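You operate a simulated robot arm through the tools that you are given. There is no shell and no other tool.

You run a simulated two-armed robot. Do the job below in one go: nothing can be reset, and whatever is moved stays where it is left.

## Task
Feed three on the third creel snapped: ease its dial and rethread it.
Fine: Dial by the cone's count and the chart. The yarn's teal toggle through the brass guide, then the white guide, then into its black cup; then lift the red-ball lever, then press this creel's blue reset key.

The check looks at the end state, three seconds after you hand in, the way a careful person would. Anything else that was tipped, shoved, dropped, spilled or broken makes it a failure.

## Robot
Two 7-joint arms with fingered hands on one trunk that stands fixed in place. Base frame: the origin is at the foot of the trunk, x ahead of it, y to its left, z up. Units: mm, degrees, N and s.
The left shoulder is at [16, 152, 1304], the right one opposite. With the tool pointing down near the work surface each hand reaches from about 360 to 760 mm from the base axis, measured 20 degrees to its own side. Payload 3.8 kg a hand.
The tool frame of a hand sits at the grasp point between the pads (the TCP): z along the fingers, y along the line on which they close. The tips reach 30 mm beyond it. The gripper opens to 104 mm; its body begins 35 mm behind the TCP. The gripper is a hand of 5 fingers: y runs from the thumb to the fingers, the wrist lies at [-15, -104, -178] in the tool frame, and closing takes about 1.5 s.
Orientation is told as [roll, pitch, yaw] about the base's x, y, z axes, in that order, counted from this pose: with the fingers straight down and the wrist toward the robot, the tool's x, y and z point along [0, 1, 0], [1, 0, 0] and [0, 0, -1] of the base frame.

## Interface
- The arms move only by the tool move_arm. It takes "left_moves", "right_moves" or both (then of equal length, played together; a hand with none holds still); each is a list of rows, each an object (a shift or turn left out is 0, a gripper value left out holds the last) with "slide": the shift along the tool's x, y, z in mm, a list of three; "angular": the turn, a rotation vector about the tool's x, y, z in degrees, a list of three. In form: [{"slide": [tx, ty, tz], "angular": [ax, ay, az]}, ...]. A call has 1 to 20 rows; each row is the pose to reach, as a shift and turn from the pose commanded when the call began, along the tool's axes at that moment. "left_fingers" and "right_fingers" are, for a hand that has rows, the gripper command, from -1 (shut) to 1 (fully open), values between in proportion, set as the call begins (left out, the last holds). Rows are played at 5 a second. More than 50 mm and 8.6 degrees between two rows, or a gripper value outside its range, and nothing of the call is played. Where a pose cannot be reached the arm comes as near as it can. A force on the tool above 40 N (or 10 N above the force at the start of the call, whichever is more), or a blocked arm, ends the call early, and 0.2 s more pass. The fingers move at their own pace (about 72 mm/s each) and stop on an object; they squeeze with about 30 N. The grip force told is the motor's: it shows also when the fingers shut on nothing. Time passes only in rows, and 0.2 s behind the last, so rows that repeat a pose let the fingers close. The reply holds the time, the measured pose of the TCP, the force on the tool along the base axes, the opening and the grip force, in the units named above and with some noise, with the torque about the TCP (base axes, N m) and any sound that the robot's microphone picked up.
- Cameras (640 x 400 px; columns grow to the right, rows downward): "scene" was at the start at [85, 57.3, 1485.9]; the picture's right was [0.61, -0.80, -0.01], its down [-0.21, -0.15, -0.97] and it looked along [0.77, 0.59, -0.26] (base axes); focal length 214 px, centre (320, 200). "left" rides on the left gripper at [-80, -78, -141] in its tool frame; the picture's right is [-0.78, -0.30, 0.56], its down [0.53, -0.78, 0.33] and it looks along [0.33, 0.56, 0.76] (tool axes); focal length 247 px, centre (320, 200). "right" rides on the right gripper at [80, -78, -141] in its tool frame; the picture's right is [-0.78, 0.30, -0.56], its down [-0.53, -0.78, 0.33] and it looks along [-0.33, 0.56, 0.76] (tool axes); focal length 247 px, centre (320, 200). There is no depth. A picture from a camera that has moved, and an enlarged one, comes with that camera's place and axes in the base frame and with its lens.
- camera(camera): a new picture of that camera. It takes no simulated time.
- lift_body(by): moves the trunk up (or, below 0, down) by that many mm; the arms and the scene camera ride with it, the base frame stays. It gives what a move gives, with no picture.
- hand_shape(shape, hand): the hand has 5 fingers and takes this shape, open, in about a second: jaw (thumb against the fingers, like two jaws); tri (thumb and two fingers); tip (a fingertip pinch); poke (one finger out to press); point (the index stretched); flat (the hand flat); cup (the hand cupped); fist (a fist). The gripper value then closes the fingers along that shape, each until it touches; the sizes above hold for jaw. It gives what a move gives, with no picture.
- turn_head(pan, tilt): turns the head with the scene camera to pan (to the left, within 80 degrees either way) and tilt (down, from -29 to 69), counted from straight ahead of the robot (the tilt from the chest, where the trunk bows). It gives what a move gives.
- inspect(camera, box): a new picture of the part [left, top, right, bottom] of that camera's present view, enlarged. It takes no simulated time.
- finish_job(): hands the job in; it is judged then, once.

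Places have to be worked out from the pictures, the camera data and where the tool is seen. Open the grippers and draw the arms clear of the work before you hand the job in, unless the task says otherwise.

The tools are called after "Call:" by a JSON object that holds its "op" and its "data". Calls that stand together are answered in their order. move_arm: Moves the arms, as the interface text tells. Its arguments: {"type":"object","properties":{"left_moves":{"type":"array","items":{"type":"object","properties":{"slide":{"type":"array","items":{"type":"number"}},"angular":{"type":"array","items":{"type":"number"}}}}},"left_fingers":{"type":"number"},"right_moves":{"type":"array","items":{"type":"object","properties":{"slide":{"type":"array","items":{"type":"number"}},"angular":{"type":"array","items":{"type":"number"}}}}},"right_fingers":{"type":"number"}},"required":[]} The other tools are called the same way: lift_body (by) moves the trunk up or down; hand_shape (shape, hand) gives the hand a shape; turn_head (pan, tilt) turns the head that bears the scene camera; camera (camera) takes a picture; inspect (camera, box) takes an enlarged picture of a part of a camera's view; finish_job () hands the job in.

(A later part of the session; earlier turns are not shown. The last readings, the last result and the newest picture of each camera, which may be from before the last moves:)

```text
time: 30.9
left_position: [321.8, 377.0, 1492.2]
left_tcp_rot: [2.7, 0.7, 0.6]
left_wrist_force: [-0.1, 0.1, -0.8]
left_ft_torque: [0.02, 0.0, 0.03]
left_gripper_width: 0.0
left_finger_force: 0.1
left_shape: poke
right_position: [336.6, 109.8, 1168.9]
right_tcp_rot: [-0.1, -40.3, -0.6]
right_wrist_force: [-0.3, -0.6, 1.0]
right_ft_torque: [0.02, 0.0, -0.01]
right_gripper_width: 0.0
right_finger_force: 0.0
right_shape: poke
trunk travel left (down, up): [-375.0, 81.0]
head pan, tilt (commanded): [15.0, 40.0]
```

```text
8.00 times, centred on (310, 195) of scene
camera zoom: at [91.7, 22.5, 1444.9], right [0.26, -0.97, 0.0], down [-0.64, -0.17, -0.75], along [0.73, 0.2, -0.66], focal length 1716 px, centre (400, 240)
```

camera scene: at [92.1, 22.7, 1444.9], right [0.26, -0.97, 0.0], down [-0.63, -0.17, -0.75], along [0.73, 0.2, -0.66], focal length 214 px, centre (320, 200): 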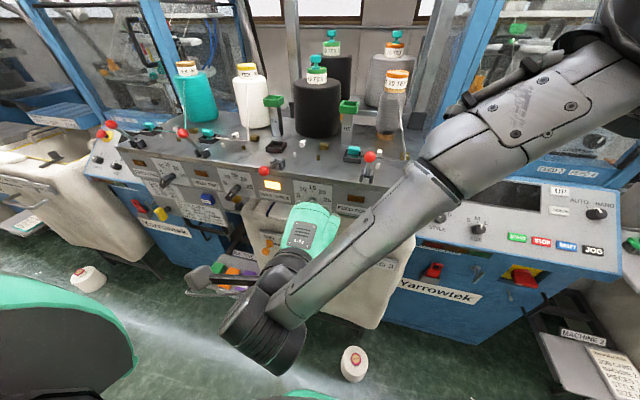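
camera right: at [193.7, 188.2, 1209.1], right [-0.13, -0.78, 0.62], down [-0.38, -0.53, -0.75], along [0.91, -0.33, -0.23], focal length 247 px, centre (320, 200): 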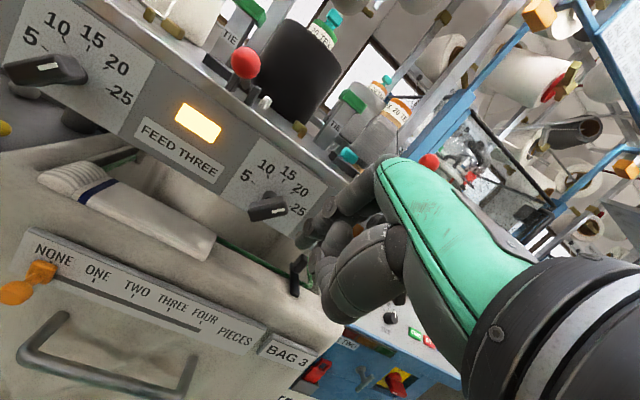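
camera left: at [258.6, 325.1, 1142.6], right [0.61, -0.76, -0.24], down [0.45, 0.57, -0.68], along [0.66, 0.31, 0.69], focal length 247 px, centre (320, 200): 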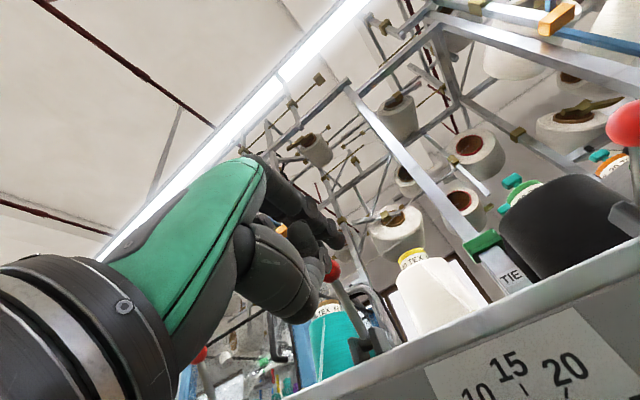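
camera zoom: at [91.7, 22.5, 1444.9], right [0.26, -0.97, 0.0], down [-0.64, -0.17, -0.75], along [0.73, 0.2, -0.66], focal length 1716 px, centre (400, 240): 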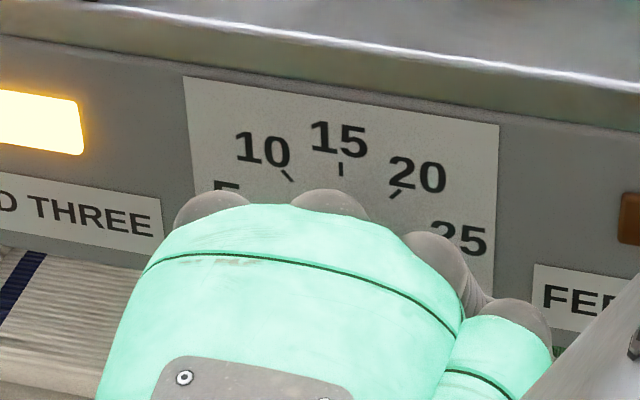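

The mark reads about −39°, roughly 3° short of the 10 tick (≈10.4 G). I'll go back along the same path and push about 1 mm further to centre it.

Call:
{"op": "move_arm", "data": {"right_moves": [{"slide": [0, 15, 15]}, {"slide": [0, 35, 35]}, {"slide": [0, 54, 55]}, {"slide": [12, 52, 58]}, {"slide": [20, 50, 60]}, {"slide": [20.8, 50, 60]}, {"slide": [21.2, 50, 60]}, {"slide": [21.2, 50, 60]}]}}

Call:
{"op": "move_arm", "data": {"right_moves": [{"slide": [-8, 2, -2]}, {"slide": [-20, 4, -5]}, {"slide": [-20, -15, -25]}, {"slide": [-20, -35, -45]}, {"slide": [-20, -50, -60]}]}}

Call:
{"op": "inspect", "data": {"camera": "right", "box": [220, 150, 310, 240]}}

```text
time: 32.7
left_position: [323.1, 377.6, 1491.5]
left_tcp_rot: [2.6, 0.6, 0.5]
left_wrist_force: [-0.1, -0.5, 0.2]
left_ft_torque: [0.04, 0.02, 0.02]
left_gripper_width: 0.0
left_finger_force: 0.0
left_shape: poke
right_position: [411.1, 133.4, 1154.5]
right_tcp_rot: [0.0, -40.0, 0.0]
right_wrist_force: [0.0, -0.5, 0.5]
right_ft_torque: [0.01, -0.01, -0.02]
right_gripper_width: 0.1
right_finger_force: 0.1
right_shape: poke
trunk travel left (down, up): [-375.0, 81.0]
head pan, tilt (commanded): [15.0, 40.0]
```

```text
time: 33.9
left_position: [323.5, 376.2, 1493.2]
left_tcp_rot: [2.7, 0.7, 0.5]
left_wrist_force: [0.0, -0.7, -1.0]
left_ft_torque: [0.01, 0.02, 0.01]
left_gripper_width: 0.0
left_finger_force: 0.2
left_shape: poke
right_position: [335.7, 110.6, 1170.1]
right_tcp_rot: [0.0, -40.1, -0.3]
right_wrist_force: [-0.2, -0.7, -0.2]
right_ft_torque: [-0.02, -0.03, 0.01]
right_gripper_width: 0.0
right_finger_force: 0.1
right_shape: poke
trunk travel left (down, up): [-375.0, 81.0]
head pan, tilt (commanded): [15.0, 40.0]
```

```text
4.44 times, centred on (265, 195) of right
camera zoom: at [187.2, 192.2, 1228.0], right [-0.14, -0.78, 0.62], down [-0.38, -0.53, -0.76], along [0.91, -0.34, -0.22], focal length 1098 px, centre (564, 222)
```

zoom: 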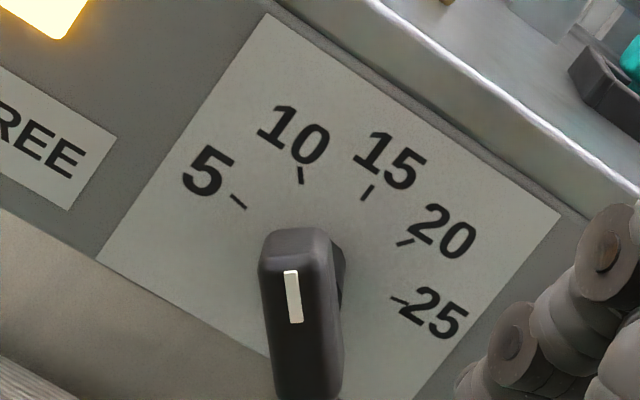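

Call:
{"op": "inspect", "data": {"camera": "right", "box": [245, 175, 295, 240]}}

Call:
{"op": "turn_head", "data": {"pan": 30, "tilt": 40}}

Call:
{"op": "camera", "data": {"camera": "scene"}}

```text
6.15 times, centred on (270, 208) of right
camera zoom: at [187.2, 192.2, 1228.0], right [-0.14, -0.78, 0.62], down [-0.38, -0.53, -0.76], along [0.91, -0.34, -0.22], focal length 1520 px, centre (628, 154)
```

zoom: 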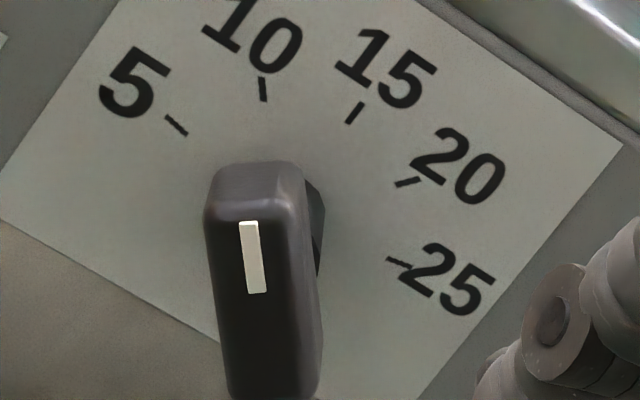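

```text
time: 34.7
left_position: [322.8, 376.9, 1492.4]
left_tcp_rot: [2.6, 0.6, 0.4]
left_wrist_force: [-0.7, 0.2, -0.1]
left_ft_torque: [0.01, -0.03, 0.01]
left_gripper_width: 0.1
left_finger_force: 0.1
left_shape: poke
right_position: [335.7, 112.7, 1169.5]
right_tcp_rot: [0.0, -39.9, -0.3]
right_wrist_force: [1.4, 0.0, -0.8]
right_ft_torque: [-0.01, 0.01, 0.0]
right_gripper_width: 0.2
right_finger_force: 0.0
right_shape: poke
trunk travel left (down, up): [-375.0, 81.0]
head pan, tilt (commanded): [30.0, 40.0]
```

```text
taken
camera scene: at [83.7, 43.1, 1445.0], right [0.5, -0.87, -0.01], down [-0.57, -0.32, -0.76], along [0.65, 0.38, -0.66], focal length 214 px, centre (320, 200)
```

scene: 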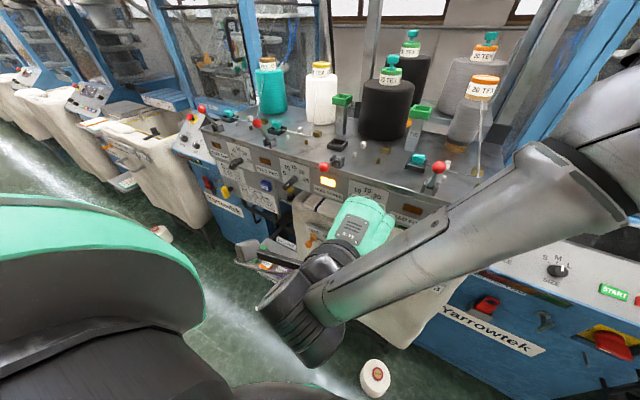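

Comparing with the start reading (≈+40° at "20"), the ticks are 40° apart and the mark is now at ≈−40°. That puts it on 10 G, so the dial is set. I'll retreat the right arm up and out to the right, and set the left hand to "tri" for the toggle.

Call:
{"op": "move_arm", "data": {"right_moves": [{"slide": [0, 28.9, -34.5], "angular": [2.86, 0, 0]}, {"slide": [0, 57.9, -68.9], "angular": [5.7, 0, 0]}, {"slide": [0, 86.8, -103.4], "angular": [8.6, 0, 0]}, {"slide": [0, 115.7, -137.9], "angular": [11.4, 0, 0]}, {"slide": [-45, 125.4, -149.4], "angular": [14.3, 0, 0]}, {"slide": [-90, 135, -160.9], "angular": [17.1, 0, 0]}, {"slide": [-135, 144.7, -172.4], "angular": [20, 0, 0]}, {"slide": [-180, 154.3, -183.8], "angular": [22.9, 0, 0]}, {"slide": [-225, 164, -195.3], "angular": [25.7, 0, 0]}, {"slide": [-270, 173.6, -206.8], "angular": [28.6, 0, 0]}, {"slide": [-315, 183.3, -218.3], "angular": [31.4, 0, 0]}, {"slide": [-360, 192.9, -229.8], "angular": [34.3, 0, 0]}, {"slide": [-405, 202.5, -241.3], "angular": [37.1, 0, 0]}, {"slide": [-450, 212.2, -252.8], "angular": [40, 0, 0]}]}}

Call:
{"op": "hand_shape", "data": {"shape": "tri", "hand": "left"}}

Call:
{"op": "lift_body", "data": {"by": 80}}

Call:
{"op": "turn_head", "data": {"pan": 20, "tilt": 25}}

Call:
{"op": "camera", "data": {"camera": "scene"}}

Call:
{"op": "camera", "data": {"camera": "left"}}

```text
time: 37.7
left_position: [322.5, 375.8, 1494.0]
left_tcp_rot: [2.5, 0.5, 0.4]
left_wrist_force: [-0.4, -0.5, -0.1]
left_ft_torque: [0.03, 0.01, 0.01]
left_gripper_width: 0.0
left_finger_force: 0.1
left_shape: poke
right_position: [335.2, -336.8, 1496.1]
right_tcp_rot: [0.0, 0.1, 0.1]
right_wrist_force: [0.3, -0.2, -0.8]
right_ft_torque: [-0.01, 0.02, -0.04]
right_gripper_width: 0.0
right_finger_force: 0.0
right_shape: poke
trunk travel left (down, up): [-375.0, 81.0]
head pan, tilt (commanded): [30.0, 40.0]
```

```text
time: 38.6
left_position: [323.0, 376.5, 1491.2]
left_tcp_rot: [2.6, 0.6, 0.4]
left_wrist_force: [-0.7, -0.1, 0.0]
left_ft_torque: [0.02, 0.03, 0.03]
left_gripper_width: 103.8
left_finger_force: 0.0
left_shape: tri
right_position: [336.0, -334.0, 1495.5]
right_tcp_rot: [0.0, 0.0, 0.0]
right_wrist_force: [0.8, 0.2, -0.1]
right_ft_torque: [-0.01, 0.0, -0.01]
right_gripper_width: 0.0
right_finger_force: 0.2
right_shape: poke
trunk travel left (down, up): [-375.0, 81.0]
head pan, tilt (commanded): [30.0, 40.0]
```

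```text
time: 39.8
left_position: [322.8, 376.8, 1572.8]
left_tcp_rot: [2.7, 0.6, 0.5]
left_wrist_force: [-0.5, -0.4, -0.5]
left_ft_torque: [0.03, 0.05, 0.01]
left_gripper_width: 104.1
left_finger_force: 0.1
left_shape: tri
right_position: [335.1, -337.5, 1577.3]
right_tcp_rot: [0.0, 0.1, 0.1]
right_wrist_force: [0.3, 0.4, 0.3]
right_ft_torque: [-0.02, 0.01, -0.02]
right_gripper_width: 0.1
right_finger_force: 0.1
right_shape: poke
trunk travel left (down, up): [-455.0, 1.0]
head pan, tilt (commanded): [30.0, 40.0]
```

```text
time: 40.5
left_position: [323.6, 377.8, 1571.5]
left_tcp_rot: [2.7, 0.7, 0.5]
left_wrist_force: [0.6, -0.9, 0.3]
left_ft_torque: [-0.01, -0.02, 0.0]
left_gripper_width: 103.5
left_finger_force: 0.1
left_shape: tri
right_position: [335.2, -338.0, 1577.8]
right_tcp_rot: [0.0, 0.0, 0.1]
right_wrist_force: [-0.5, -0.4, 0.2]
right_ft_torque: [0.01, -0.01, 0.01]
right_gripper_width: 0.0
right_finger_force: 0.0
right_shape: poke
trunk travel left (down, up): [-455.0, 1.0]
head pan, tilt (commanded): [20.0, 25.0]
```

```text
taken
camera scene: at [88.3, 32.1, 1549.9], right [0.34, -0.94, 0.0], down [-0.4, -0.14, -0.91], along [0.85, 0.31, -0.42], focal length 214 px, centre (320, 200)
```

scene: 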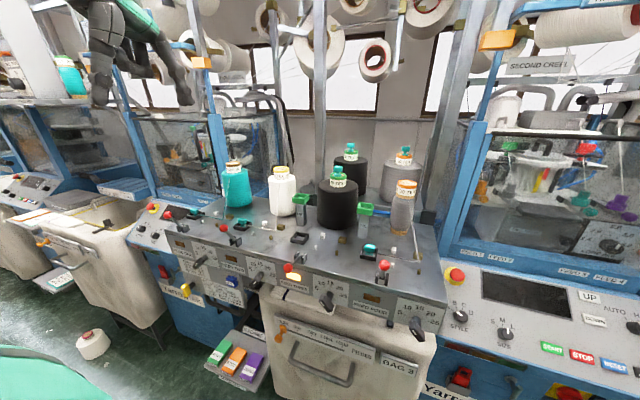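

```text
taken
camera left: at [247.2, 291.8, 1711.4], right [-0.3, -0.75, -0.59], down [-0.78, 0.54, -0.3], along [0.55, 0.37, -0.75], focal length 247 px, centre (320, 200)
```

left: 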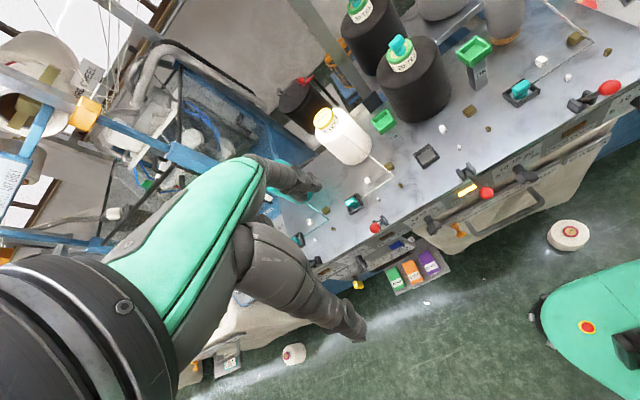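

Arms clear. Now I'll move the left hand (tri, half open, tilted 10° forward) above and in front of the front black cone's toggle.

Call:
{"op": "move_arm", "data": {"left_moves": [{"slide": [-20.6, 29.7, 8], "angular": [-1.3, -0.35, 0.06]}, {"slide": [-41.3, 59.4, 16], "angular": [-2.65, -0.7, 0.12]}, {"slide": [-62, 89, 24], "angular": [-4, -1, 0.2]}, {"slide": [-82.6, 118.7, 32], "angular": [-5.3, -1.35, 0.25]}, {"slide": [-103.2, 148.4, 40.2], "angular": [-6.6, -1.7, 0.3]}, {"slide": [-123.9, 178, 48.2], "angular": [-8, -2, 0.37]}, {"slide": [-144.5, 207.8, 56.3], "angular": [-9.3, -2.36, 0.44]}, {"slide": [-165, 237.5, 64.3], "angular": [-10.6, -2.7, 0.5]}], "left_fingers": 0.0}}

Call:
{"op": "camera", "data": {"camera": "left"}}

Call:
{"op": "camera", "data": {"camera": "scene"}}

```text
time: 42.3
left_position: [564.4, 218.7, 1500.3]
left_tcp_rot: [0.0, -9.9, -0.3]
left_wrist_force: [0.1, -0.2, -0.2]
left_ft_torque: [0.02, 0.02, 0.01]
left_gripper_width: 52.8
left_finger_force: 0.0
left_shape: tri
right_position: [337.4, -337.6, 1575.9]
right_tcp_rot: [0.2, 0.1, 0.0]
right_wrist_force: [-0.5, -0.3, 0.6]
right_ft_torque: [0.02, -0.01, -0.02]
right_gripper_width: 0.1
right_finger_force: 0.0
right_shape: poke
trunk travel left (down, up): [-455.0, 1.0]
head pan, tilt (commanded): [20.0, 25.0]
```

```text
taken
camera left: at [462.9, 141.7, 1627.0], right [-0.2, -0.78, -0.6], down [-0.71, 0.54, -0.46], along [0.68, 0.33, -0.65], focal length 247 px, centre (320, 200)
```

left: 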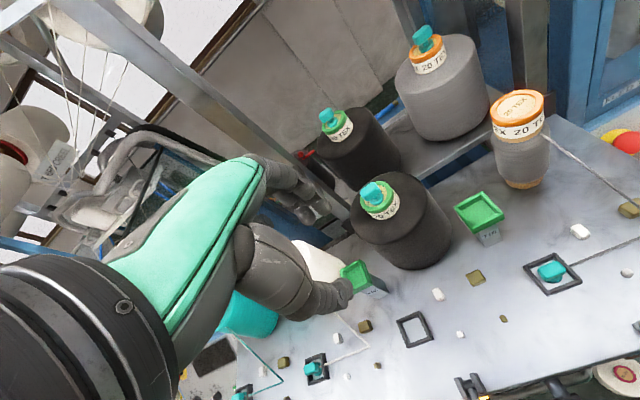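

```text
taken
camera scene: at [90.5, 30.8, 1549.8], right [0.34, -0.94, 0.0], down [-0.4, -0.14, -0.91], along [0.85, 0.31, -0.42], focal length 214 px, centre (320, 200)
```

scene: 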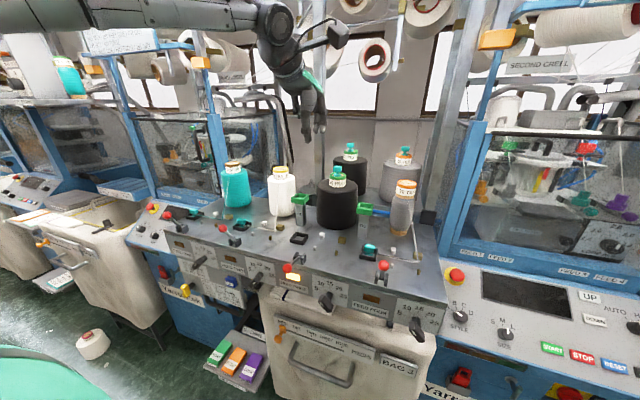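

Call:
{"op": "inspect", "data": {"camera": "left", "box": [340, 170, 410, 225]}}

Call:
{"op": "inspect", "data": {"camera": "scene", "box": [310, 160, 366, 195]}}

Call:
{"op": "inspect", "data": {"camera": "left", "box": [390, 260, 530, 350]}}

```text
7.27 times, centred on (375, 198) of left
camera zoom: at [462.9, 141.7, 1627.0], right [-0.2, -0.78, -0.6], down [-0.71, 0.54, -0.46], along [0.68, 0.33, -0.65], focal length 1796 px, centre (-80, 218)
```

zoom: 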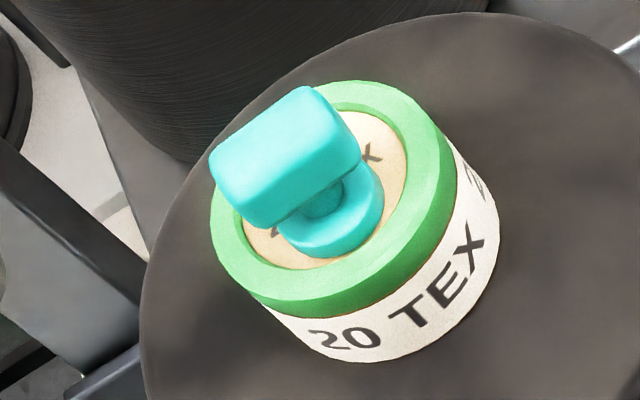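

```text
11.43 times, centred on (338, 178) of scene
camera zoom: at [90.5, 30.8, 1549.8], right [0.34, -0.94, 0.0], down [-0.4, -0.14, -0.91], along [0.85, 0.31, -0.42], focal length 2451 px, centre (114, 457)
```

zoom: 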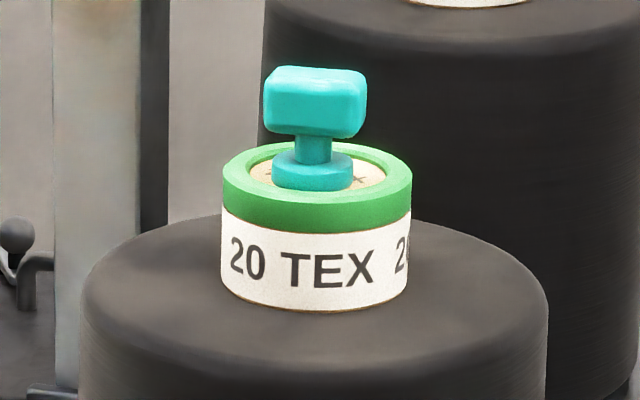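

```text
4.44 times, centred on (460, 305) of left
camera zoom: at [462.9, 141.7, 1627.0], right [-0.2, -0.78, -0.6], down [-0.71, 0.54, -0.46], along [0.68, 0.33, -0.65], focal length 1098 px, centre (-302, -267)
```

zoom: 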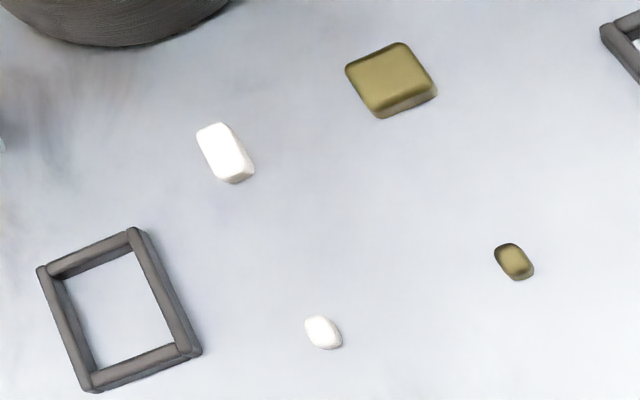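

The toggle's bar centre is confirmed at (696.7, 195.3, 1362), about 24 mm long in y and 12 mm thick. I'll move to directly above it at TCP (693, 195, 1440).

Call:
{"op": "move_arm", "data": {"left_moves": [{"slide": [-6.6, 29, 20.8]}, {"slide": [-13.2, 58, 41.6]}, {"slide": [-19.8, 87, 62.4]}, {"slide": [-26.4, 116.1, 83.2]}]}}

Call:
{"op": "inspect", "data": {"camera": "left", "box": [230, 150, 400, 320]}}

Call:
{"op": "inspect", "data": {"camera": "scene", "box": [290, 80, 390, 200]}}

```text
time: 43.3
left_position: [668.3, 207.1, 1425.7]
left_tcp_rot: [-0.1, -10.0, -0.2]
left_wrist_force: [0.4, 0.3, 0.0]
left_ft_torque: [-0.02, 0.01, 0.02]
left_gripper_width: 52.6
left_finger_force: 0.0
left_shape: tri
left hand out of reach, approached as far as the arm can: row 3, 4
right_position: [335.5, -335.9, 1576.5]
right_tcp_rot: [0.1, 0.1, 0.0]
right_wrist_force: [0.1, -0.3, 0.3]
right_ft_torque: [-0.01, 0.03, 0.0]
right_gripper_width: 0.1
right_finger_force: 0.1
right_shape: poke
trunk travel left (down, up): [-455.0, 1.0]
head pan, tilt (commanded): [20.0, 25.0]
```

```text
2.35 times, centred on (315, 235) of left
camera zoom: at [566.1, 128.7, 1552.2], right [-0.2, -0.78, -0.6], down [-0.71, 0.54, -0.46], along [0.68, 0.33, -0.65], focal length 581 px, centre (332, 118)
```

zoom: 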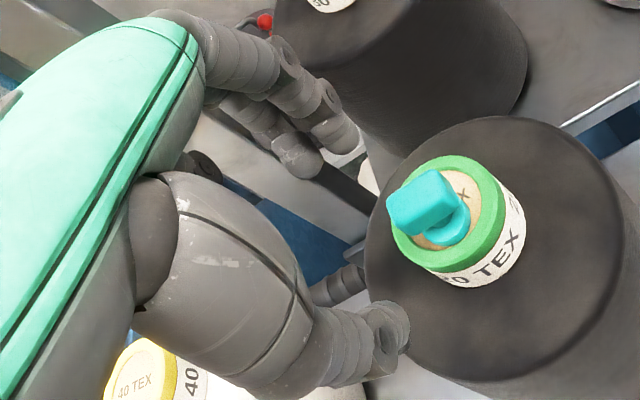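

```text
3.33 times, centred on (340, 140) of scene
camera zoom: at [88.8, 33.0, 1549.9], right [0.34, -0.94, 0.0], down [-0.4, -0.15, -0.91], along [0.85, 0.31, -0.42], focal length 715 px, centre (253, 400)
```

zoom: 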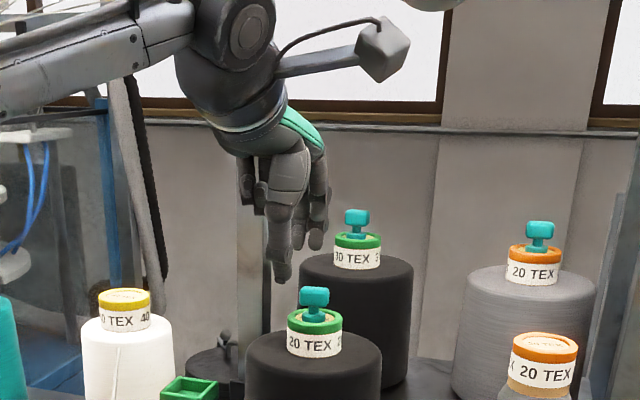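

That pose was just past the arm's reach (it stopped at 668, 207, 1426). A steeper forward tilt (16°) brings it within reach, so I'll back off slightly and tilt first.

Call:
{"op": "move_arm", "data": {"left_moves": [{"slide": [2.5, -15, 2.5], "angular": [-3, 0, 0]}, {"slide": [5, -29.3, 5], "angular": [-6, 0, 0]}]}}

Call:
{"op": "camera", "data": {"camera": "left"}}

```text
time: 43.9
left_position: [637.0, 208.6, 1416.3]
left_tcp_rot: [-0.1, -16.1, -0.2]
left_wrist_force: [-0.3, 0.5, 1.2]
left_ft_torque: [0.01, -0.02, -0.02]
left_gripper_width: 52.2
left_finger_force: 0.0
left_shape: tri
right_position: [333.0, -335.2, 1577.8]
right_tcp_rot: [0.0, 0.0, 0.0]
right_wrist_force: [-0.6, 0.8, -0.7]
right_ft_torque: [-0.02, 0.0, -0.01]
right_gripper_width: 0.0
right_finger_force: 0.1
right_shape: poke
trunk travel left (down, up): [-455.0, 1.0]
head pan, tilt (commanded): [20.0, 25.0]
```

```text
taken
camera left: at [523.1, 131.2, 1532.6], right [-0.13, -0.78, -0.62], down [-0.65, 0.54, -0.54], along [0.75, 0.33, -0.58], focal length 247 px, centre (320, 200)
```

left: 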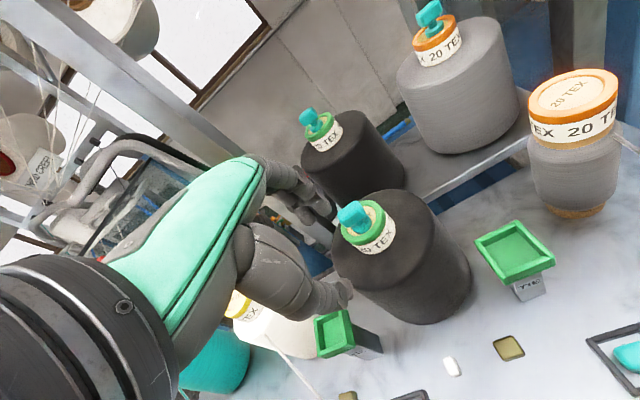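

Reached at a 16° tilt, TCP (637, 211, 1418). I'll come in diagonally with the fingers straddling the toggle, stop above it and check alignment.

Call:
{"op": "move_arm", "data": {"left_moves": [{"slide": [-8, 16.5, 5.8]}, {"slide": [-16, 33.1, 11.6]}, {"slide": [-16, 35.2, 21]}, {"slide": [-16, 37.2, 30]}]}}

Call:
{"op": "inspect", "data": {"camera": "left", "box": [230, 150, 400, 320]}}

Call:
{"op": "inspect", "data": {"camera": "scene", "box": [300, 100, 380, 190]}}

```text
time: 44.9
left_position: [682.5, 191.7, 1401.6]
left_tcp_rot: [-0.1, -16.0, -0.3]
left_wrist_force: [0.2, 0.1, 0.1]
left_ft_torque: [0.0, 0.0, 0.01]
left_gripper_width: 52.5
left_finger_force: 0.1
left_shape: tri
right_position: [335.6, -336.4, 1577.3]
right_tcp_rot: [0.0, 0.1, -0.1]
right_wrist_force: [1.1, -0.7, -0.4]
right_ft_torque: [0.0, -0.04, -0.01]
right_gripper_width: 0.0
right_finger_force: 0.0
right_shape: poke
trunk travel left (down, up): [-455.0, 1.0]
head pan, tilt (commanded): [20.0, 25.0]
```

```text
2.35 times, centred on (315, 235) of left
camera zoom: at [568.8, 113.6, 1516.5], right [-0.13, -0.78, -0.62], down [-0.65, 0.54, -0.53], along [0.75, 0.33, -0.58], focal length 581 px, centre (332, 118)
```

zoom: 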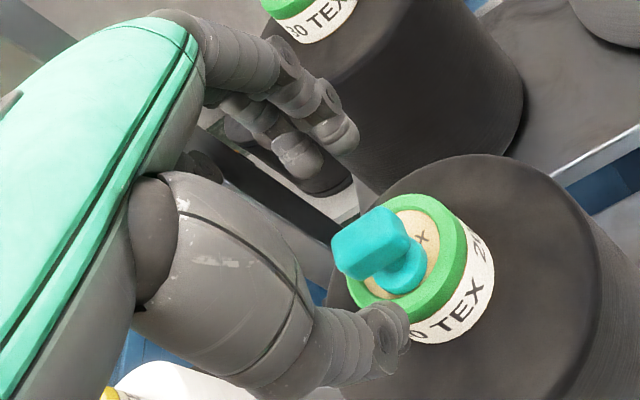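

```text
4.44 times, centred on (340, 145) of scene
camera zoom: at [88.9, 32.5, 1549.9], right [0.34, -0.94, 0.0], down [-0.4, -0.14, -0.91], along [0.85, 0.31, -0.42], focal length 953 px, centre (231, 444)
```

zoom: 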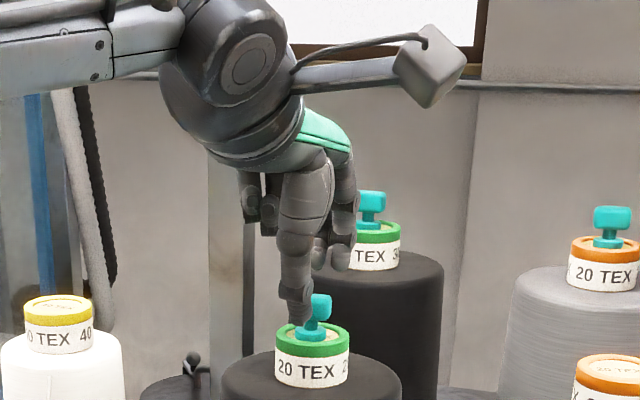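

Alignment is good: projected forward, the bar will sit midway between thumb and fingers. I'll lower the last ~18 mm and then close gently.

Call:
{"op": "move_arm", "data": {"left_moves": [{"slide": [0.9, 1.1, 9.5]}, {"slide": [1.7, 2.3, 18.9]}, {"slide": [1.7, 2.3, 18.9]}]}}

Call:
{"op": "inspect", "data": {"camera": "left", "box": [230, 150, 400, 320]}}

Call:
{"op": "inspect", "data": {"camera": "scene", "box": [310, 130, 370, 190]}}

```text
time: 45.7
left_position: [690.8, 192.6, 1382.6]
left_tcp_rot: [-0.1, -15.9, -0.2]
left_wrist_force: [-1.3, -0.2, 0.6]
left_ft_torque: [-0.05, 0.01, -0.01]
left_gripper_width: 52.2
left_finger_force: 0.2
left_shape: tri
right_position: [334.9, -337.7, 1577.8]
right_tcp_rot: [0.0, -0.1, 0.0]
right_wrist_force: [0.5, 0.1, -0.3]
right_ft_torque: [0.0, -0.01, 0.04]
right_gripper_width: 0.2
right_finger_force: 0.1
right_shape: poke
trunk travel left (down, up): [-455.0, 1.0]
head pan, tilt (commanded): [20.0, 25.0]
```

```text
2.35 times, centred on (315, 235) of left
camera zoom: at [576.5, 114.1, 1497.5], right [-0.13, -0.78, -0.62], down [-0.65, 0.54, -0.53], along [0.75, 0.33, -0.58], focal length 581 px, centre (332, 118)
```

zoom: 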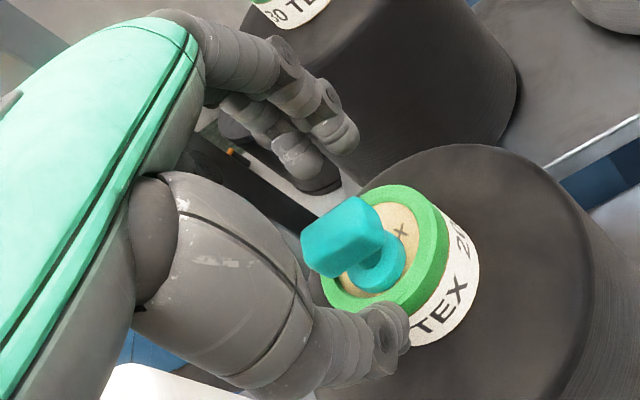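

```text
6.67 times, centred on (340, 160) of scene
camera zoom: at [88.5, 31.8, 1549.9], right [0.34, -0.94, 0.0], down [-0.4, -0.14, -0.91], along [0.85, 0.31, -0.42], focal length 1430 px, centre (187, 467)
```

zoom: 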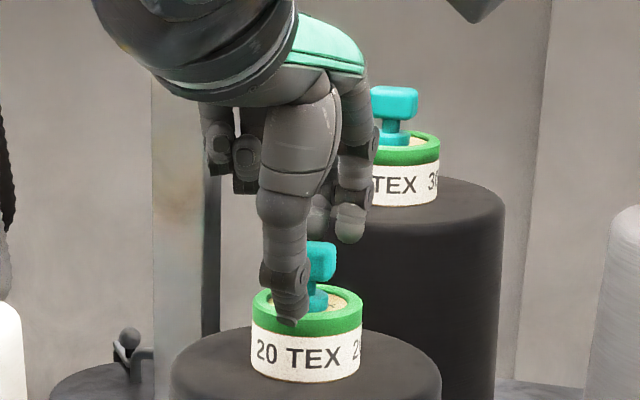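

The thumb tip is nearly level with the green ring's rim (≈1345), so I'll raise 3 mm to clear the ring, then close on the bar.

Call:
{"op": "move_arm", "data": {"left_moves": [{"slide": [1.2, -0.1, -3.2]}, {"slide": [1.2, -0.1, -3.2]}]}}

Call:
{"op": "move_arm", "data": {"left_moves": [{"slide": [0, 0, 0]}, {"slide": [0, 0, 0]}, {"slide": [0, 0, 0]}, {"slide": [0, 0, 0]}, {"slide": [0, 0, 0]}, {"slide": [0, 0, 0]}], "left_fingers": -0.6}}

Call:
{"op": "inspect", "data": {"camera": "left", "box": [230, 150, 400, 320]}}

Call:
{"op": "inspect", "data": {"camera": "scene", "box": [310, 130, 370, 190]}}

```text
time: 46.3
left_position: [689.4, 194.3, 1384.9]
left_tcp_rot: [-0.1, -16.0, -0.2]
left_wrist_force: [0.8, -0.2, 0.2]
left_ft_torque: [-0.02, -0.02, 0.02]
left_gripper_width: 52.0
left_finger_force: 0.0
left_shape: tri
right_position: [336.9, -337.2, 1576.5]
right_tcp_rot: [0.0, 0.2, -0.1]
right_wrist_force: [0.0, -0.2, -0.2]
right_ft_torque: [0.01, 0.03, 0.01]
right_gripper_width: 0.0
right_finger_force: 0.1
right_shape: poke
trunk travel left (down, up): [-455.0, 1.0]
head pan, tilt (commanded): [20.0, 25.0]
```

```text
time: 47.7
left_position: [688.4, 193.8, 1386.3]
left_tcp_rot: [-0.1, -16.1, -0.3]
left_wrist_force: [-0.2, 0.3, -0.2]
left_ft_torque: [-0.04, 0.0, 0.01]
left_gripper_width: 21.4
left_finger_force: 0.1
left_shape: tri
right_position: [335.4, -336.8, 1576.7]
right_tcp_rot: [0.0, 0.0, -0.1]
right_wrist_force: [-0.4, -0.3, -0.7]
right_ft_torque: [0.02, -0.02, 0.01]
right_gripper_width: 0.0
right_finger_force: 0.1
right_shape: poke
trunk travel left (down, up): [-455.0, 1.0]
head pan, tilt (commanded): [20.0, 25.0]
```

```text
2.35 times, centred on (315, 235) of left
camera zoom: at [575.2, 115.5, 1500.7], right [-0.13, -0.78, -0.62], down [-0.65, 0.54, -0.53], along [0.75, 0.33, -0.58], focal length 581 px, centre (332, 118)
```

zoom: 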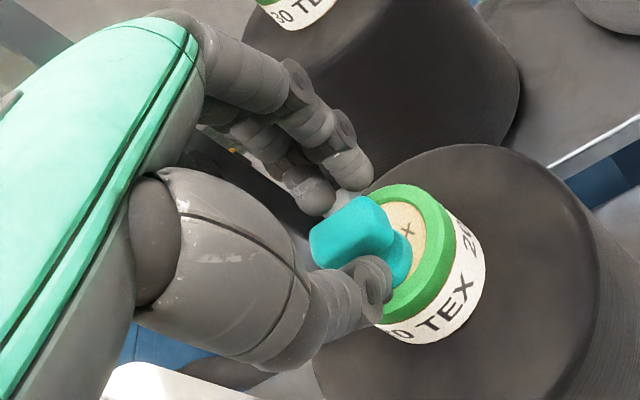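

```text
6.67 times, centred on (340, 160) of scene
camera zoom: at [88.5, 31.9, 1549.9], right [0.34, -0.94, 0.0], down [-0.4, -0.14, -0.91], along [0.85, 0.31, -0.42], focal length 1430 px, centre (187, 467)
```

zoom: 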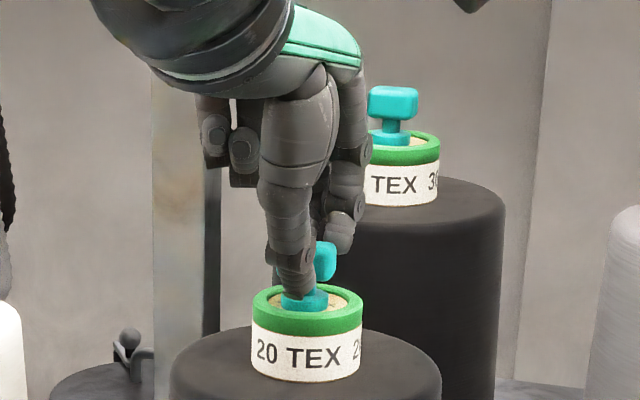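

Thumb and fingers are straddling the bar cleanly above the ring. Now I'll close to grip.

Call:
{"op": "move_arm", "data": {"left_moves": [{"slide": [0, 0, 0]}, {"slide": [0, 0, 0]}, {"slide": [0, 0, 0]}, {"slide": [0, 0, 0]}, {"slide": [0, 0, 0]}, {"slide": [0, 0, 0]}], "left_fingers": -1}}

Call:
{"op": "inspect", "data": {"camera": "left", "box": [230, 150, 400, 320]}}

Call:
{"op": "inspect", "data": {"camera": "scene", "box": [310, 130, 370, 190]}}

```text
time: 49.1
left_position: [689.2, 194.2, 1385.7]
left_tcp_rot: [-0.1, -16.1, -0.2]
left_wrist_force: [-0.2, -0.1, 0.0]
left_ft_torque: [0.0, 0.0, 0.02]
left_gripper_width: 11.6
left_finger_force: 30.1
left_shape: tri
right_position: [334.5, -338.2, 1577.5]
right_tcp_rot: [0.0, -0.1, 0.0]
right_wrist_force: [-0.7, 0.2, -0.4]
right_ft_torque: [0.03, 0.0, 0.01]
right_gripper_width: 0.1
right_finger_force: 0.1
right_shape: poke
trunk travel left (down, up): [-455.0, 1.0]
head pan, tilt (commanded): [20.0, 25.0]
heard: snap
```

```text
2.35 times, centred on (315, 235) of left
camera zoom: at [575.3, 115.6, 1500.7], right [-0.13, -0.78, -0.62], down [-0.65, 0.54, -0.53], along [0.75, 0.33, -0.58], focal length 581 px, centre (332, 118)
```

zoom: 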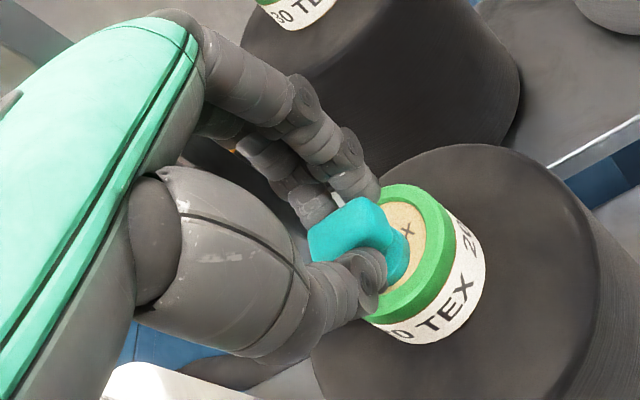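

```text
6.67 times, centred on (340, 160) of scene
camera zoom: at [88.6, 31.9, 1549.9], right [0.34, -0.94, 0.0], down [-0.4, -0.14, -0.91], along [0.85, 0.31, -0.42], focal length 1430 px, centre (187, 467)
```

zoom: 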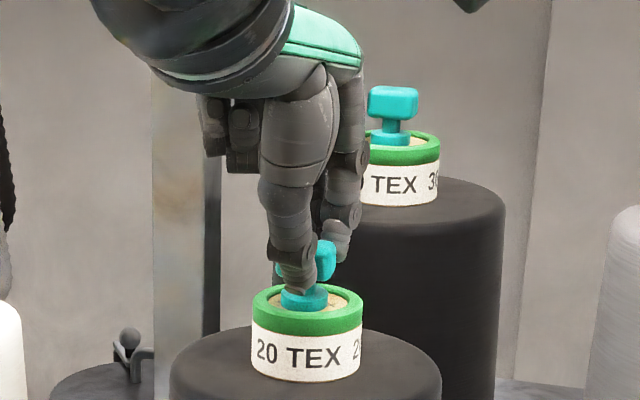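

Gripped: 11.6 mm wide, 30 N, with a "snap". I'll lift it slowly straight up ~15 mm, then up and back, and check it is held.

Call:
{"op": "move_arm", "data": {"left_moves": [{"slide": [0, 1.4, -4.8]}, {"slide": [0, 2.8, -9.6]}, {"slide": [0, 4.1, -14.4]}, {"slide": [0, -7.1, -24.6]}, {"slide": [0, -21.5, -38]}]}}

Call:
{"op": "inspect", "data": {"camera": "left", "box": [230, 150, 400, 320]}}

Call:
{"op": "inspect", "data": {"camera": "scene", "box": [290, 100, 380, 190]}}

```text
time: 50.3
left_position: [656.4, 194.6, 1415.6]
left_tcp_rot: [-0.1, -16.0, -0.1]
left_wrist_force: [1.0, -0.3, -0.1]
left_ft_torque: [-0.03, -0.03, -0.01]
left_gripper_width: 11.6
left_finger_force: 29.6
left_shape: tri
right_position: [333.6, -336.9, 1577.9]
right_tcp_rot: [0.1, 0.0, 0.1]
right_wrist_force: [0.4, 1.1, -1.2]
right_ft_torque: [0.01, 0.01, 0.01]
right_gripper_width: 0.0
right_finger_force: 0.1
right_shape: poke
trunk travel left (down, up): [-455.0, 1.0]
head pan, tilt (commanded): [20.0, 25.0]
```

```text
2.35 times, centred on (315, 235) of left
camera zoom: at [542.0, 116.0, 1530.8], right [-0.13, -0.78, -0.62], down [-0.65, 0.54, -0.53], along [0.75, 0.33, -0.58], focal length 581 px, centre (332, 118)
```

zoom: 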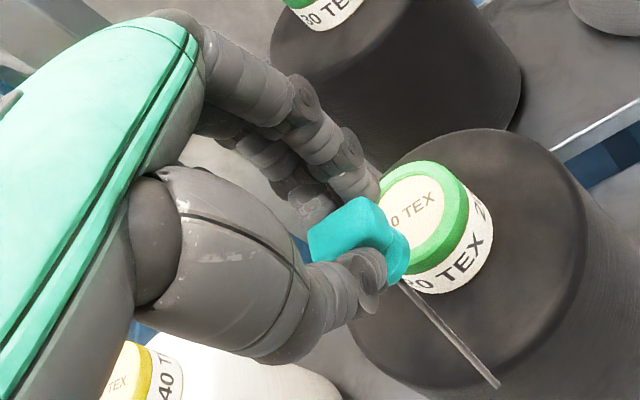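

```text
4.44 times, centred on (335, 145) of scene
camera zoom: at [86.9, 32.3, 1550.0], right [0.34, -0.94, 0.0], down [-0.4, -0.14, -0.91], along [0.85, 0.31, -0.42], focal length 953 px, centre (253, 444)
```

zoom: 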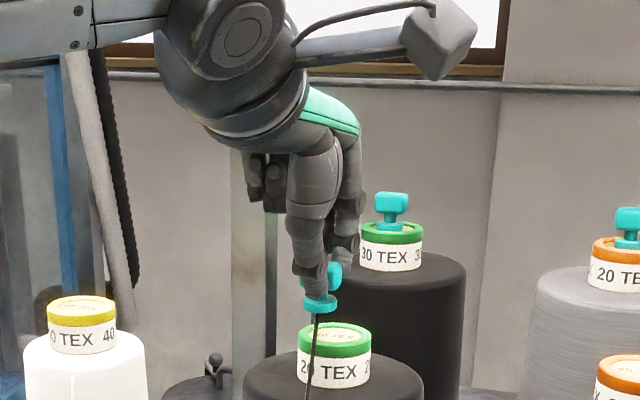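

The toggle is lifted with its yarn attached. I'll zoom in to see how it sits in the grip (tilt) and where the yarn runs.

Call:
{"op": "inspect", "data": {"camera": "scene", "box": [325, 150, 365, 195]}}

Call:
{"op": "inspect", "data": {"camera": "left", "box": [300, 190, 400, 330]}}

Call:
{"op": "inspect", "data": {"camera": "scene", "box": [270, 160, 390, 290]}}

```text
8.89 times, centred on (345, 172) of scene
camera zoom: at [86.9, 32.3, 1550.0], right [0.34, -0.94, 0.0], down [-0.4, -0.14, -0.91], along [0.85, 0.31, -0.42], focal length 1906 px, centre (98, 444)
```

zoom: 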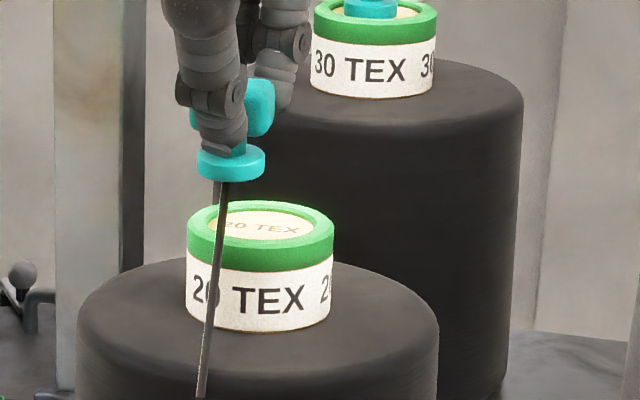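

```text
2.86 times, centred on (350, 260) of left
camera zoom: at [542.0, 116.0, 1530.8], right [-0.13, -0.78, -0.62], down [-0.65, 0.54, -0.53], along [0.75, 0.33, -0.58], focal length 706 px, centre (234, 29)
```

zoom: 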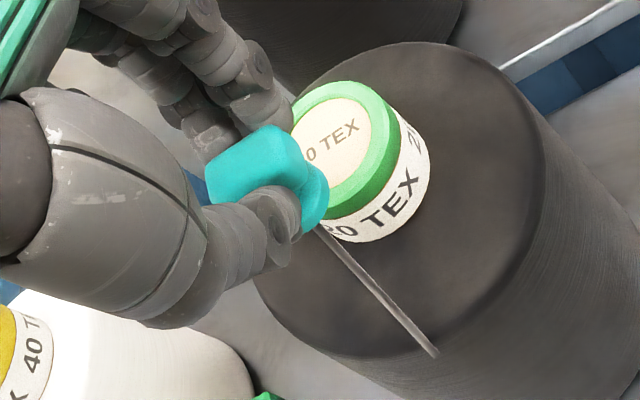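

```text
3.08 times, centred on (330, 225) of scene
camera zoom: at [86.9, 32.3, 1550.0], right [0.34, -0.94, 0.0], down [-0.4, -0.14, -0.91], along [0.85, 0.31, -0.42], focal length 660 px, centre (289, 123)
```

zoom: 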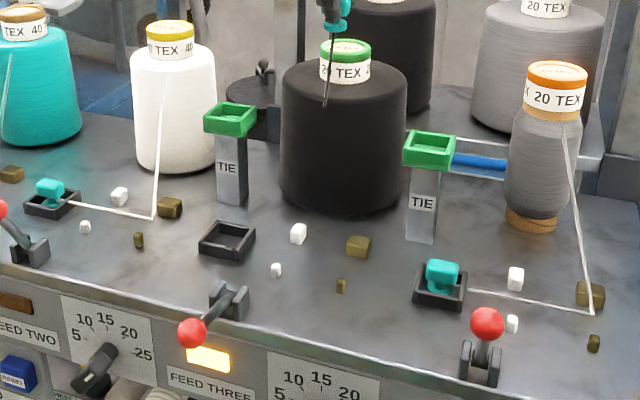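

The toggle hangs upright in the grip, with its base bottom about 20 mm below the bar centre. I'll carry it over the cone to y≈112 first, without passing over the guides, then back to x≈559 and down to ~30 mm above the desk, right of the brass pair.

Call:
{"op": "move_arm", "data": {"left_moves": [{"slide": [-42, 0, 0]}, {"slide": [-84, 0, 0]}, {"slide": [-84, -38.4, -11]}, {"slide": [-84, -76.9, -22.1]}, {"slide": [-84, -99.9, -28.7]}, {"slide": [-84, -112.3, 14.5]}, {"slide": [-84, -124.7, 57.8]}, {"slide": [-84, -137.2, 101]}, {"slide": [-84, -145.4, 129.9]}]}}

Call:
{"op": "camera", "data": {"camera": "scene"}}

Call:
{"op": "inspect", "data": {"camera": "left", "box": [260, 150, 460, 330]}}

Call:
{"op": "inspect", "data": {"camera": "scene", "box": [280, 180, 400, 280]}}

```text
time: 52.3
left_position: [555.2, 108.0, 1250.1]
left_tcp_rot: [-0.1, -16.0, -0.2]
left_wrist_force: [-0.4, -0.4, -1.4]
left_ft_torque: [0.01, -0.03, -0.02]
left_gripper_width: 11.8
left_finger_force: 30.1
left_shape: tri
left hand out of reach, approached as far as the arm can: row 2
right_position: [336.6, -337.3, 1576.7]
right_tcp_rot: [0.0, 0.1, 0.0]
right_wrist_force: [0.8, -0.8, 0.0]
right_ft_torque: [-0.02, 0.04, 0.03]
right_gripper_width: 0.1
right_finger_force: 0.0
right_shape: poke
trunk travel left (down, up): [-455.0, 1.0]
head pan, tilt (commanded): [20.0, 25.0]
```

```text
taken
camera scene: at [89.5, 32.3, 1549.8], right [0.34, -0.94, 0.0], down [-0.4, -0.14, -0.91], along [0.85, 0.31, -0.42], focal length 214 px, centre (320, 200)
```

scene: 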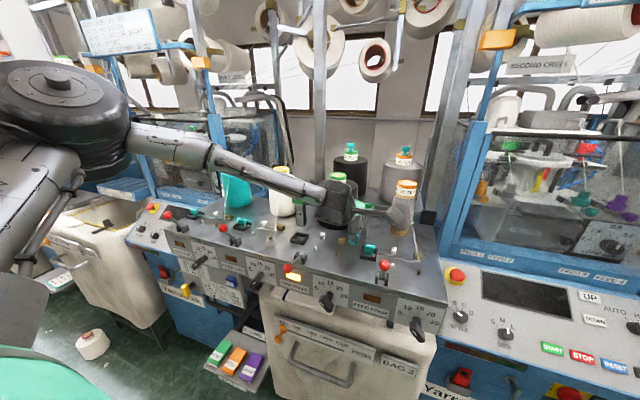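

```text
2.22 times, centred on (360, 240) of left
camera zoom: at [441.5, 30.2, 1365.3], right [-0.14, -0.78, -0.62], down [-0.65, 0.54, -0.53], along [0.75, 0.33, -0.58], focal length 549 px, centre (231, 111)
```

zoom: 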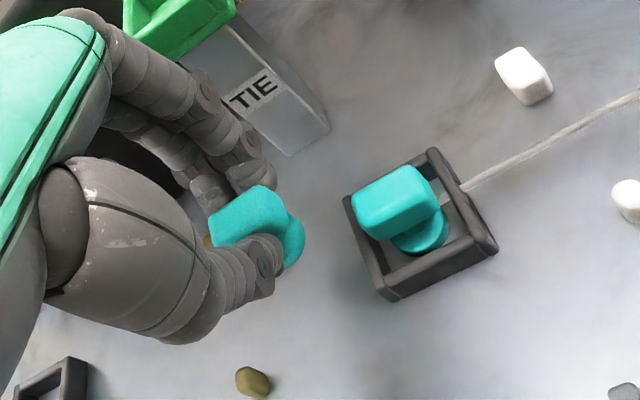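

```text
4.00 times, centred on (340, 230) of scene
camera zoom: at [89.5, 32.3, 1549.8], right [0.34, -0.94, 0.0], down [-0.4, -0.14, -0.91], along [0.85, 0.31, -0.42], focal length 858 px, centre (240, 80)
```

zoom: 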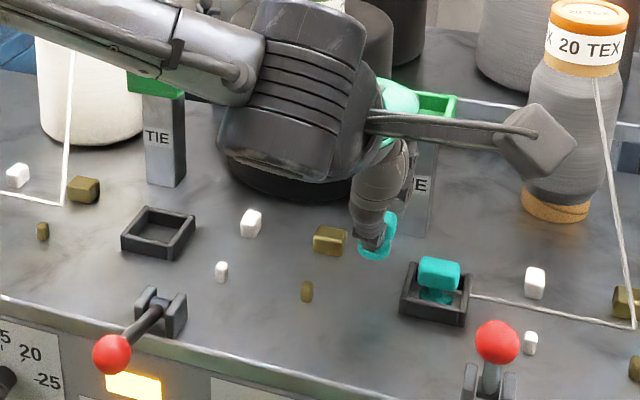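

The toggle is at about (563, 110), with its base ~29 mm above the desk. I'll lower ~23 mm and look again for gap and height.

Call:
{"op": "move_arm", "data": {"left_moves": [{"slide": [0, -3, 9.5]}, {"slide": [0, -5, 17]}, {"slide": [0, -6.3, 22.1]}]}}

Call:
{"op": "inspect", "data": {"camera": "left", "box": [260, 170, 460, 310]}}

Call:
{"op": "inspect", "data": {"camera": "scene", "box": [310, 220, 380, 270]}}

Call:
{"op": "inspect", "data": {"camera": "left", "box": [120, 280, 360, 400]}}

```text
time: 53.1
left_position: [553.0, 109.7, 1227.5]
left_tcp_rot: [0.0, -16.1, -0.2]
left_wrist_force: [0.7, 0.6, 0.6]
left_ft_torque: [0.0, -0.03, -0.04]
left_gripper_width: 11.5
left_finger_force: 30.1
left_shape: tri
right_position: [334.7, -337.7, 1575.7]
right_tcp_rot: [-0.1, 0.1, -0.1]
right_wrist_force: [-0.7, 0.4, -0.1]
right_ft_torque: [0.02, -0.01, 0.0]
right_gripper_width: 0.0
right_finger_force: 0.1
right_shape: poke
trunk travel left (down, up): [-455.0, 1.0]
head pan, tilt (commanded): [20.0, 25.0]
```

```text
2.86 times, centred on (360, 240) of left
camera zoom: at [438.9, 31.5, 1343.3], right [-0.13, -0.78, -0.62], down [-0.65, 0.54, -0.53], along [0.75, 0.33, -0.58], focal length 706 px, centre (206, 86)
```

zoom: 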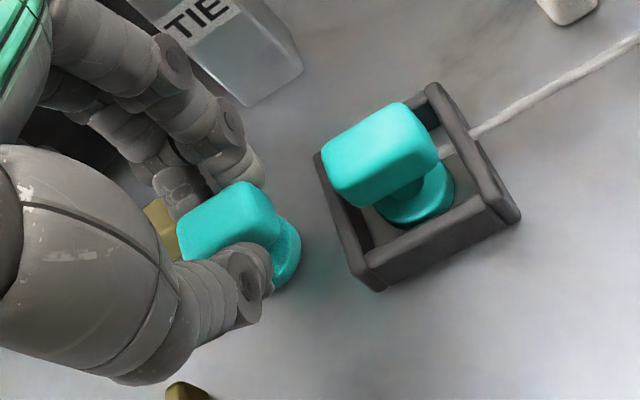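

```text
8.00 times, centred on (345, 245) of scene
camera zoom: at [88.7, 32.0, 1549.9], right [0.34, -0.94, 0.0], down [-0.4, -0.14, -0.91], along [0.85, 0.31, -0.42], focal length 1716 px, centre (120, -160)
```

zoom: 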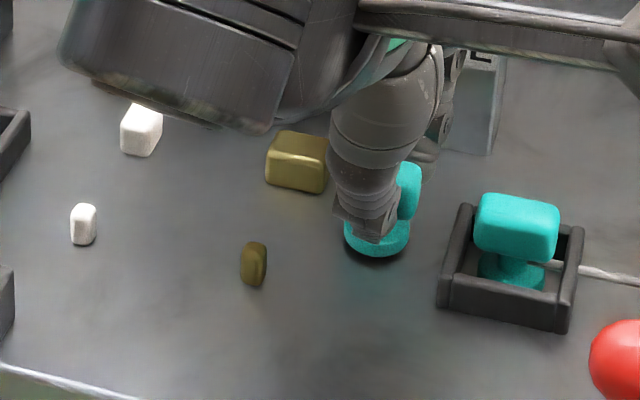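

```text
2.67 times, centred on (240, 340) of left
camera zoom: at [438.9, 31.5, 1343.3], right [-0.13, -0.78, -0.62], down [-0.65, 0.54, -0.53], along [0.75, 0.33, -0.58], focal length 659 px, centre (533, -173)
```

zoom: 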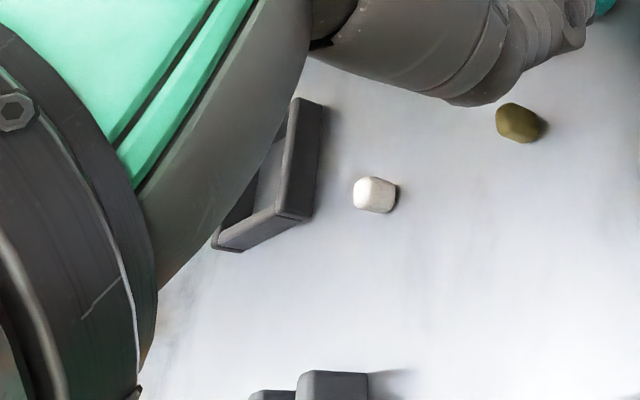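

The base is roughly 5–7 mm above the desk and in line with the guide gap. I'll lower in small steps, watching the force, to find the desk surface.

Call:
{"op": "move_arm", "data": {"left_moves": [{"slide": [0, -0.55, 1.92]}, {"slide": [0, -0.55, 1.92]}]}}

Call:
{"op": "move_arm", "data": {"left_moves": [{"slide": [0, -0.55, 1.92]}, {"slide": [0, -0.55, 1.92]}]}}

Call:
{"op": "inspect", "data": {"camera": "scene", "box": [310, 220, 380, 270]}}

```text
time: 53.7
left_position: [554.1, 109.1, 1226.4]
left_tcp_rot: [0.0, -16.0, -0.2]
left_wrist_force: [0.5, 1.2, -0.2]
left_ft_torque: [0.05, -0.03, 0.01]
left_gripper_width: 11.5
left_finger_force: 30.3
left_shape: tri
right_position: [334.8, -337.0, 1576.9]
right_tcp_rot: [0.0, 0.2, 0.0]
right_wrist_force: [0.7, -0.2, -1.2]
right_ft_torque: [0.0, -0.01, -0.01]
right_gripper_width: 0.0
right_finger_force: 0.0
right_shape: poke
trunk travel left (down, up): [-455.0, 1.0]
head pan, tilt (commanded): [20.0, 25.0]
```

```text
time: 54.3
left_position: [553.4, 108.7, 1225.0]
left_tcp_rot: [0.0, -16.1, -0.3]
left_wrist_force: [-0.8, -0.7, 2.9]
left_ft_torque: [0.03, 0.04, -0.02]
left_gripper_width: 11.5
left_finger_force: 30.3
left_shape: tri
right_position: [334.5, -337.8, 1577.5]
right_tcp_rot: [0.0, 0.0, -0.1]
right_wrist_force: [0.5, 0.4, 0.8]
right_ft_torque: [-0.01, -0.03, -0.01]
right_gripper_width: 0.1
right_finger_force: 0.0
right_shape: poke
trunk travel left (down, up): [-455.0, 1.0]
head pan, tilt (commanded): [20.0, 25.0]
```

```text
8.00 times, centred on (345, 245) of scene
camera zoom: at [88.0, 31.8, 1550.0], right [0.34, -0.94, 0.0], down [-0.4, -0.14, -0.91], along [0.85, 0.31, -0.42], focal length 1716 px, centre (120, -160)
```

zoom: 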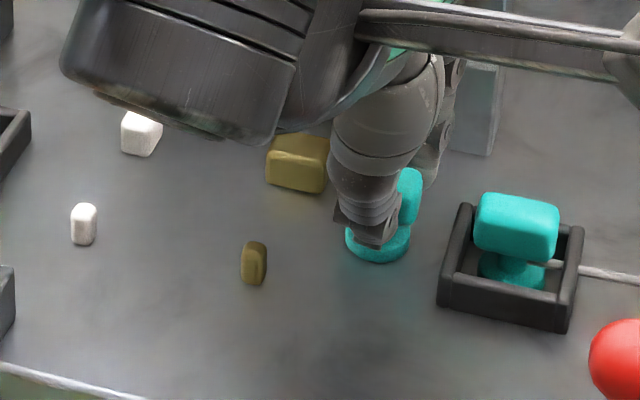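

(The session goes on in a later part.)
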